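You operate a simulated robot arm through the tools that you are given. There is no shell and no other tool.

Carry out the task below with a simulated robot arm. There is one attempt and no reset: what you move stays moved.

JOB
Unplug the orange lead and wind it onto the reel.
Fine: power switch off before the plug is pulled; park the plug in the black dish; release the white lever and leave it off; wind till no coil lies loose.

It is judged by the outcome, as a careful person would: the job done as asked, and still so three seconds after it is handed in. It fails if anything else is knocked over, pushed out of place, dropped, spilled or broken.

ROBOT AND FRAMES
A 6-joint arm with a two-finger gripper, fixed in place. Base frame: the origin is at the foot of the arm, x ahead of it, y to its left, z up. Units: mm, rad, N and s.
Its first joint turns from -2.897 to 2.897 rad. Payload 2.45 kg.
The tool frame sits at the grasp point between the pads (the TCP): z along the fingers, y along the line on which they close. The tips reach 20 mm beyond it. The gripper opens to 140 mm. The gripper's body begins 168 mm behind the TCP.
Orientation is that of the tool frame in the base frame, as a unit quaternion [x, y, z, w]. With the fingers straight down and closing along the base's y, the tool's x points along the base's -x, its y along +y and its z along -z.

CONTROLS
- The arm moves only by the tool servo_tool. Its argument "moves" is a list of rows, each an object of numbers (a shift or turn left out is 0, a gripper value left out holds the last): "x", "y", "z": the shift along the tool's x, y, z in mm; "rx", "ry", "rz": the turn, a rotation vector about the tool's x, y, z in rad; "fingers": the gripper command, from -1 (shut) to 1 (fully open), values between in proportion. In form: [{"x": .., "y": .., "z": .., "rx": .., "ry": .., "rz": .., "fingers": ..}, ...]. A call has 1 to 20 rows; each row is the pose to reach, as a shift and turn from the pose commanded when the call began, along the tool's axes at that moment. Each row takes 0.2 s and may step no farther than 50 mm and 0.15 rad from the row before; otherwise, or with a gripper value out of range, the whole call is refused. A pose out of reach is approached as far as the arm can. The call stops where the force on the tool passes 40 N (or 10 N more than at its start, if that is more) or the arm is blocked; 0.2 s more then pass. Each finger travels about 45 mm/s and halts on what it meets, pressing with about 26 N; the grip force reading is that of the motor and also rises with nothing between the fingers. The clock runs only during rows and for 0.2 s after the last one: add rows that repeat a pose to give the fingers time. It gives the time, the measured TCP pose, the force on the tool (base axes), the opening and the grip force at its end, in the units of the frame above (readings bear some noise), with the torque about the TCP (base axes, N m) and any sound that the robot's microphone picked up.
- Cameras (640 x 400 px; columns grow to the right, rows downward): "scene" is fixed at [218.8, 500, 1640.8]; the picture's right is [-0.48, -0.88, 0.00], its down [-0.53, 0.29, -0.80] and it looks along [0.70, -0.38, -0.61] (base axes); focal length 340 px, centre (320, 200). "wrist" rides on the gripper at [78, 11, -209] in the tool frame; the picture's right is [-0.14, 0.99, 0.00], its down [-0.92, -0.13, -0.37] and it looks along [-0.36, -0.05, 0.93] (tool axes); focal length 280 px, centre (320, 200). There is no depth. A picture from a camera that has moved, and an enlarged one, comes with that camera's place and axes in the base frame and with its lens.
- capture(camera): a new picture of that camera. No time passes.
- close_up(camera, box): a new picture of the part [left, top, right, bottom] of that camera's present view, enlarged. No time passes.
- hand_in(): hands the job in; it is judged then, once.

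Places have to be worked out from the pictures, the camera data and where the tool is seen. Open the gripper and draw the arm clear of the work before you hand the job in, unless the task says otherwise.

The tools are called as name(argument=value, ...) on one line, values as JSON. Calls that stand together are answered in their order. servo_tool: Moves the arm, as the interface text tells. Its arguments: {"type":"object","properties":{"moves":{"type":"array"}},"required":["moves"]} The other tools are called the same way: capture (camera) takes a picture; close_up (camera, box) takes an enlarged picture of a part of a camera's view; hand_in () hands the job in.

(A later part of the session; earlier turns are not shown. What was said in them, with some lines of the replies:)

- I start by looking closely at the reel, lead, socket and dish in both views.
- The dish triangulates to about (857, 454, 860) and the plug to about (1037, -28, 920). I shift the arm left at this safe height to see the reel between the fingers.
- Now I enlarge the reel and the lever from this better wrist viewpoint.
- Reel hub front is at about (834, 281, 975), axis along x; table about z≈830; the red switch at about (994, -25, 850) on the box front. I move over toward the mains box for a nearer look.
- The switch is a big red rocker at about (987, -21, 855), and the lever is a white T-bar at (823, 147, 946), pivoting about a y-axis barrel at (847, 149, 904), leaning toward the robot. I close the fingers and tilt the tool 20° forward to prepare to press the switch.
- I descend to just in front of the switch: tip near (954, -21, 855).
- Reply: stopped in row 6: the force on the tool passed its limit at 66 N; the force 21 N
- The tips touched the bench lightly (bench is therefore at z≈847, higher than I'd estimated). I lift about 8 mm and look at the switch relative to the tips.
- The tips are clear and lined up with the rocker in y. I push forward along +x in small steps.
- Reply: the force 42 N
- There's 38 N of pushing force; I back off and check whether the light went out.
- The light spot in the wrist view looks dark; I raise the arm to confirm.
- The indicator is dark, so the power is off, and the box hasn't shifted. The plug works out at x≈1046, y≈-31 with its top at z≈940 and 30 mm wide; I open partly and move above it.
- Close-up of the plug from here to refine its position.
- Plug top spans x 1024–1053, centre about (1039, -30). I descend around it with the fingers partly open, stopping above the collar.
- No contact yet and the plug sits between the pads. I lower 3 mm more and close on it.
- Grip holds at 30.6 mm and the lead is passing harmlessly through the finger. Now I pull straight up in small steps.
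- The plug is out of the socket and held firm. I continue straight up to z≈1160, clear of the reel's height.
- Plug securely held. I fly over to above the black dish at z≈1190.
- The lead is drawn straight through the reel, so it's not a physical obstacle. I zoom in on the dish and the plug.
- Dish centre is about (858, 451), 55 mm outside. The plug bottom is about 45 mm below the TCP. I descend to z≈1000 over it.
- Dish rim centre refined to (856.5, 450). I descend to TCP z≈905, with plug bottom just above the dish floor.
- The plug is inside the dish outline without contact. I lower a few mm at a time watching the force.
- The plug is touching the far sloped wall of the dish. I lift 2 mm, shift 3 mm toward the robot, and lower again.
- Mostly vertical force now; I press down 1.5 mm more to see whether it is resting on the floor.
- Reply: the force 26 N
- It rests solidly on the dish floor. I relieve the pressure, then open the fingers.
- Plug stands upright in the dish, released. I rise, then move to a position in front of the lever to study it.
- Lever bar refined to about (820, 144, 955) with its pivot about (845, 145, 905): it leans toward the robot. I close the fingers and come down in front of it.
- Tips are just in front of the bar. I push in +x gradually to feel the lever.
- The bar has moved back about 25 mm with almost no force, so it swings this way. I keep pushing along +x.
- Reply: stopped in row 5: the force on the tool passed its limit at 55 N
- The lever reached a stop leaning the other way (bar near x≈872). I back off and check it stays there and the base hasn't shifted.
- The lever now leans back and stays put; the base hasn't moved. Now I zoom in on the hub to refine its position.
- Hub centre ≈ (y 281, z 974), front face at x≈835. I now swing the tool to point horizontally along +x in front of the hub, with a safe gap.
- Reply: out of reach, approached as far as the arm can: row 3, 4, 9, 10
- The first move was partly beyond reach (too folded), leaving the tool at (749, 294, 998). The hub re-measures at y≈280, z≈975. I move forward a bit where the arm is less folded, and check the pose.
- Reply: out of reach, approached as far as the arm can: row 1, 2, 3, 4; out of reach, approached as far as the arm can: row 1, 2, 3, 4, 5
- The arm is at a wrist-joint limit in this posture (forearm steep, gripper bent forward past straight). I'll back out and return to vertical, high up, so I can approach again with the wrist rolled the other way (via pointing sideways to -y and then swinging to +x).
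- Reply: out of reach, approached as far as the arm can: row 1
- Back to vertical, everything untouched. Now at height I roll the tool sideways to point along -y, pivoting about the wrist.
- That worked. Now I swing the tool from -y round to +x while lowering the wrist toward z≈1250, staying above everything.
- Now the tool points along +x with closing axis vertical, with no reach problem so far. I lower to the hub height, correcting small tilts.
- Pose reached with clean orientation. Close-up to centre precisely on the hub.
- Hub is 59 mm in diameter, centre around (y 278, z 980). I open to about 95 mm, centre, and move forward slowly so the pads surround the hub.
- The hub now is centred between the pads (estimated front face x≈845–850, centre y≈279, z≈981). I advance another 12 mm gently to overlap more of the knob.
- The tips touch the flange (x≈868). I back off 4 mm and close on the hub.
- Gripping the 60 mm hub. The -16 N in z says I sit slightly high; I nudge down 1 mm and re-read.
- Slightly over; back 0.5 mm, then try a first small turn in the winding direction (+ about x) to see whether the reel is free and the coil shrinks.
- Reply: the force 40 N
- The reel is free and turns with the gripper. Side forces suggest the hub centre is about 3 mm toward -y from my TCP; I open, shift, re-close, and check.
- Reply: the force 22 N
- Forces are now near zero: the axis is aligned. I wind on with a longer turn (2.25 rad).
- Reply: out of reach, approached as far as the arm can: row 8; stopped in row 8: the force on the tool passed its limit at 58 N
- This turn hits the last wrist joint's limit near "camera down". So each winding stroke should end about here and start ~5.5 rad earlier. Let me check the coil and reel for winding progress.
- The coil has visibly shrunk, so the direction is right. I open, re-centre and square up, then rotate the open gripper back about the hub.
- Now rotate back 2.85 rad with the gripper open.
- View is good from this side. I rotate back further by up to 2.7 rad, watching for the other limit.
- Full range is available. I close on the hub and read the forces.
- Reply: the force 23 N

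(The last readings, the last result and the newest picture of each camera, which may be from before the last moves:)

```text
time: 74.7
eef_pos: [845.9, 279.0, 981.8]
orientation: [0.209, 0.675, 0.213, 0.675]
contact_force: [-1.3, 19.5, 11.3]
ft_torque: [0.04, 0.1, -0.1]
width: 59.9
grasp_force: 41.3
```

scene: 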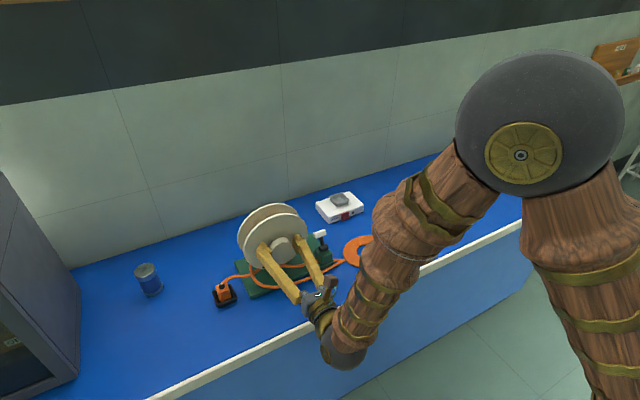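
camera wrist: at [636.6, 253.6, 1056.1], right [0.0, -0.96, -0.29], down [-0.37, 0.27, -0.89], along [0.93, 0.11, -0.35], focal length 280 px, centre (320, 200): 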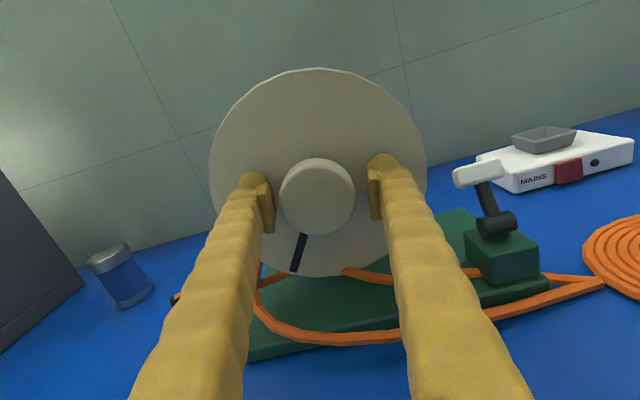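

I nudge 1.2 mm toward the hub centre and begin a long winding stroke.

servo_tool(moves=[{"x": 0.6, "y": 1.1}, {"x": 0.6, "y": 1.1, "rz": 0.08}, {"x": 0.6, "y": 1.1, "rz": 0.22}, {"x": 0.6, "y": 1.1, "rz": 0.36}, {"x": 0.6, "y": 1.1, "rz": 0.5}, {"x": 0.6, "y": 1.1, "rz": 0.64}, {"x": 0.6, "y": 1.1, "rz": 0.78}, {"x": 0.6, "y": 1.1, "rz": 0.92}, {"x": 0.6, "y": 1.1, "rz": 1.06}, {"x": 0.6, "y": 1.1, "rz": 1.2}, {"x": 0.6, "y": 1.1, "rz": 1.34}, {"x": 0.6, "y": 1.1, "rz": 1.48}, {"x": 0.6, "y": 1.1, "rz": 1.62}, {"x": 0.6, "y": 1.1, "rz": 1.76}, {"x": 0.6, "y": 1.1, "rz": 1.9}, {"x": 0.6, "y": 1.1, "rz": 2.04}, {"x": 0.6, "y": 1.1, "rz": 2.18}, {"x": 0.6, "y": 1.1, "rz": 2.32}, {"x": 0.6, "y": 1.1, "rz": 2.46}, {"x": 0.6, "y": 1.1, "rz": 2.6}])

capture(camera="wrist")

```text
time: 78.5
eef_pos: [843.7, 279.3, 978.8]
orientation: [0.701, 0.102, 0.699, 0.099]
contact_force: [3.2, 1.8, -2.6]
ft_torque: [0.03, 0.06, -0.05]
width: 59.8
grasp_force: 45.1
stopped in row 18: the force on the tool passed its limit at 41 N (the readings are from after the stop); the commanded pose is now the measured one
```

```text
taken
camera wrist: at [636.5, 290.0, 1057.8], right [0.0, -0.99, 0.15], down [-0.37, -0.14, -0.92], along [0.93, -0.05, -0.37], focal length 280 px, centre (320, 200)
```

wrist: 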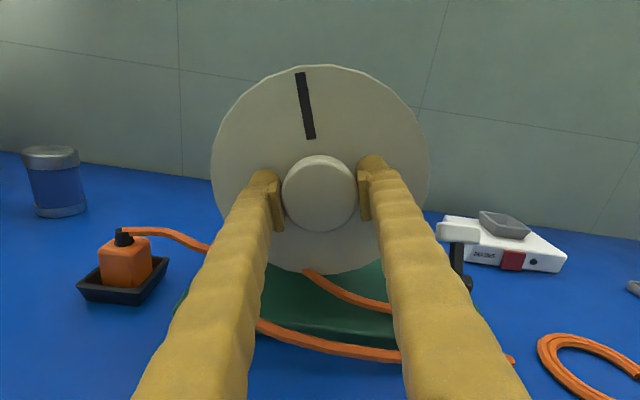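

The coil has shrunk dramatically already. Let me look closer at what remains.

close_up(camera="wrist", box=[440, 200, 640, 400])

close_up(camera="scene", box=[200, 190, 420, 310])

```text
2.00 times, centred on (540, 300) of wrist
camera zoom: at [636.5, 290.0, 1057.8], right [0.0, -0.99, 0.15], down [-0.37, -0.14, -0.92], along [0.93, -0.05, -0.37], focal length 561 px, centre (-120, 0)
```

zoom: 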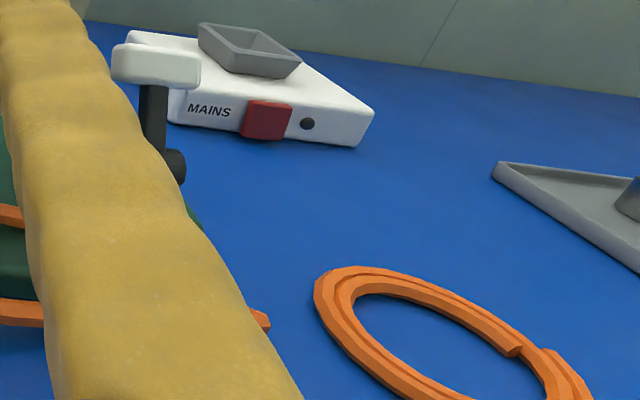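

```text
2.91 times, centred on (310, 250) of scene
camera zoom: at [218.8, 500.0, 1640.8], right [-0.48, -0.88, 0.0], down [-0.53, 0.29, -0.8], along [0.7, -0.38, -0.61], focal length 988 px, centre (349, 54)
```

zoom: 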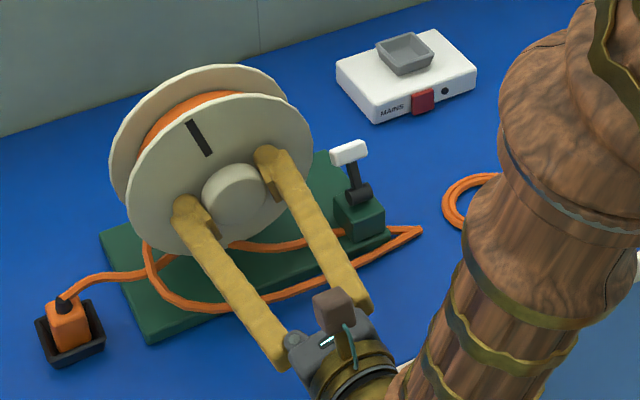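

About two loops remain and the drum is filling. I continue in shorter strokes, checking as I go.

servo_tool(moves=[{"rz": 0.1}, {"rz": 0.22}, {"rz": 0.34}, {"rz": 0.46}, {"rz": 0.58}, {"rz": 0.58}])

capture(camera="wrist")

close_up(camera="scene", box=[200, 190, 420, 310])

```text
time: 79.9
eef_pos: [844.1, 280.6, 978.7]
orientation: [0.701, -0.103, 0.698, -0.106]
contact_force: [-22.6, 21.7, -3.0]
ft_torque: [-1.02, -0.13, -0.09]
width: 57.9
grasp_force: 45.0
```

```text
taken
camera wrist: at [636.1, 245.7, 1051.3], right [0.0, -0.91, -0.42], down [-0.37, 0.39, -0.84], along [0.93, 0.16, -0.34], focal length 280 px, centre (320, 200)
```

wrist: 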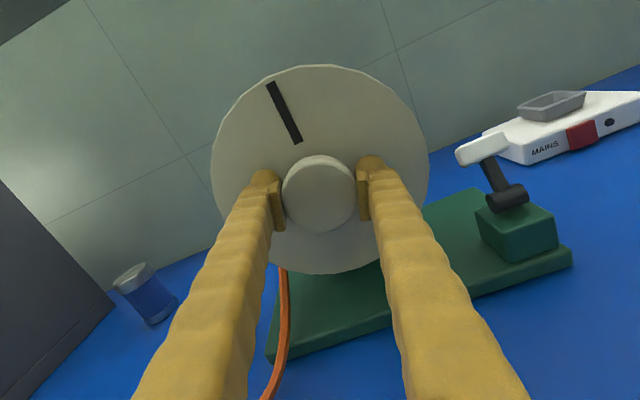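

```text
2.91 times, centred on (310, 250) of scene
camera zoom: at [218.8, 500.0, 1640.8], right [-0.48, -0.88, 0.0], down [-0.53, 0.29, -0.8], along [0.7, -0.38, -0.61], focal length 988 px, centre (349, 54)
```

zoom: 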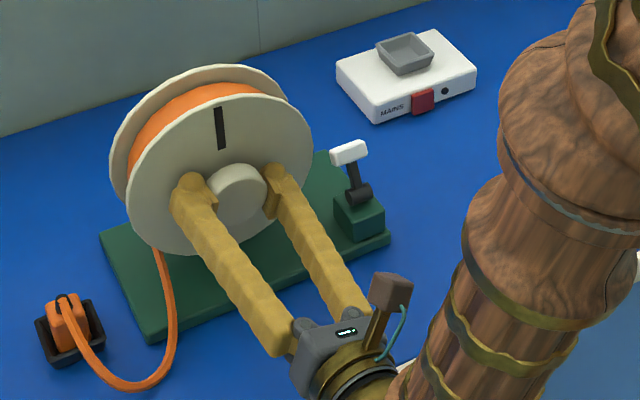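

No loose coil remains; the lead runs straight from the reel to the plug, and the 1 N·m resisting torque indicates the reel is at its wound stop. I open and back straight off, then check that it stays.

servo_tool(moves=[{"rz": -0.04, "fingers": 0.3}, {"rz": -0.04}, {"rz": -0.04}, {"rz": -0.04}, {"rz": -0.04, "z": -15}, {"rz": -0.04, "z": -40}, {"rz": -0.04, "z": -75}, {"rz": -0.04, "z": -75}])

capture(camera="wrist")

close_up(camera="scene", box=[200, 190, 420, 310])

```text
time: 81.7
eef_pos: [769.3, 279.8, 980.7]
orientation: [0.703, -0.088, 0.7, -0.091]
contact_force: [0.6, -0.3, -0.4]
ft_torque: [0.02, 0.02, -0.01]
width: 90.9
grasp_force: 0.0
```

```text
taken
camera wrist: at [561.7, 247.8, 1053.8], right [0.0, -0.92, -0.38], down [-0.37, 0.35, -0.86], along [0.93, 0.14, -0.34], focal length 280 px, centre (320, 200)
```

wrist: 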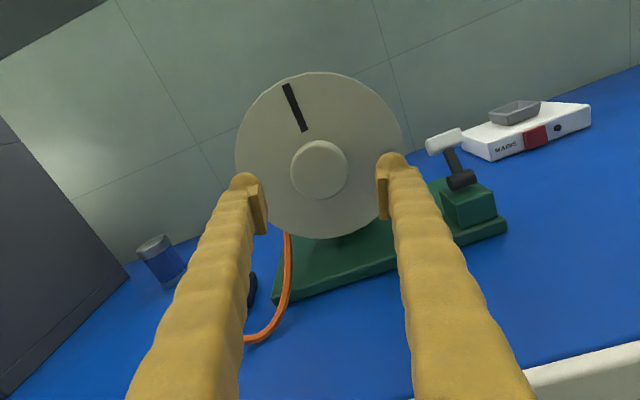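

```text
2.91 times, centred on (310, 250) of scene
camera zoom: at [218.8, 500.0, 1640.8], right [-0.48, -0.88, 0.0], down [-0.53, 0.29, -0.8], along [0.7, -0.38, -0.61], focal length 988 px, centre (349, 54)
```

zoom: 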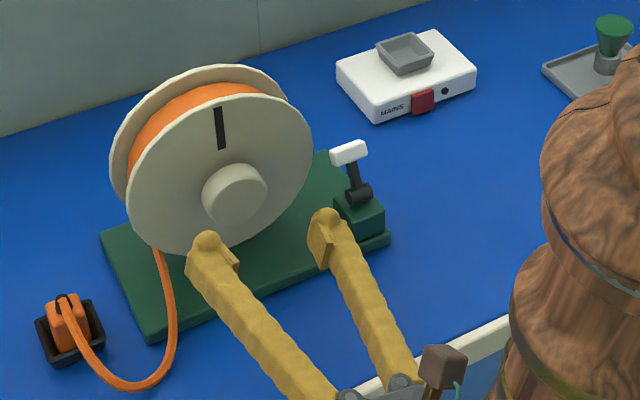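

All stays as wound. I raise the arm well clear to inspect the whole bench.

servo_tool(moves=[{"x": 44, "y": -11.4}, {"x": 88, "y": -22.8}, {"x": 132, "y": -34.2}, {"x": 176, "y": -45.6}, {"x": 220, "y": -57}, {"x": 264, "y": -68.5}, {"x": 308, "y": -80}, {"x": 308, "y": -80}])

capture(camera="scene")

```text
time: 83.5
eef_pos: [770.9, 279.0, 1298.3]
orientation: [0.703, -0.088, 0.7, -0.091]
contact_force: [-0.8, -0.1, -0.6]
ft_torque: [0.02, 0.0, 0.01]
width: 91.1
grasp_force: 0.0
```

```text
taken
```

scene: 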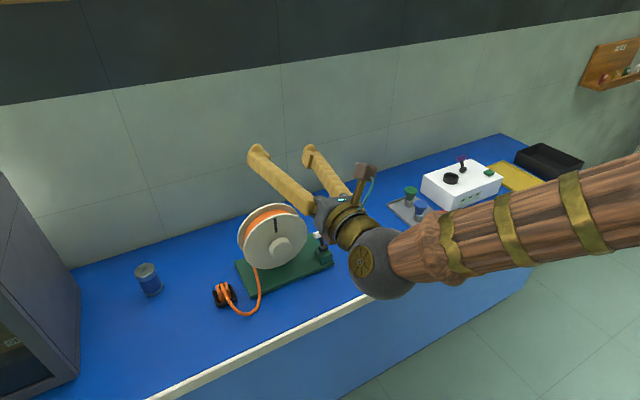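

I raise it further so the coil area and plug can be seen clearly.

servo_tool(moves=[{"x": 44, "y": -11.4}, {"x": 88, "y": -22.8}, {"x": 132, "y": -34.2}, {"x": 176, "y": -45.6}, {"x": 220, "y": -57}, {"x": 220, "y": -57}])

capture(camera="scene")

close_up(camera="scene", box=[200, 190, 350, 320])

```text
time: 84.9
eef_pos: [770.6, 278.6, 1524.2]
orientation: [0.703, -0.088, 0.7, -0.091]
contact_force: [0.4, 0.0, -0.1]
ft_torque: [0.0, -0.01, 0.03]
width: 91.1
grasp_force: 0.1
```

```text
taken
```

scene: 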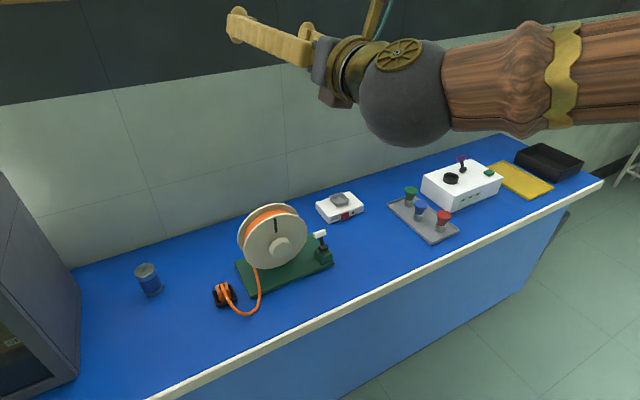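

```text
3.08 times, centred on (275, 255) of scene
camera zoom: at [218.8, 500.0, 1640.8], right [-0.48, -0.88, 0.0], down [-0.53, 0.29, -0.8], along [0.7, -0.38, -0.61], focal length 1046 px, centre (458, 31)
```

zoom: 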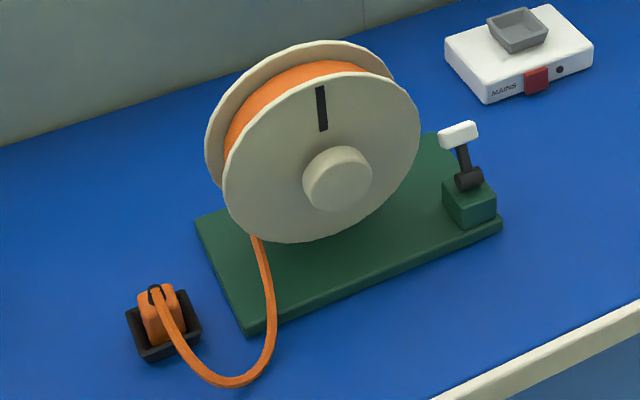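

The bench is as asked. The switch light is off, the plug stands in the black dish and the lever is released. No coil is left on the bench, the reel is holding, and everything else is where it was. The gripper is open and clear, so I hand in.

hand_in()

```text
The job is handed in.
```

The orange lead is unplugged and wound onto the reel, and I've handed the job in.

- **Power:** I pressed the red switch before touching the plug, and the indicator light went dark.
- **Plug:** it is standing upright in the black dish.
- **Lever:** it is released and was still off in the last picture.
- **Reel:** I wound until the reel resisted and no coil was left on the bench. A short slack length still runs from the reel to the plug. The reel didn't unwind when I let go.

While lining up on the switch, the fingertips touched the bench once. Nothing moved, and the other items were in their places in the final picture. The gripper is open and the arm is raised clear of the work.
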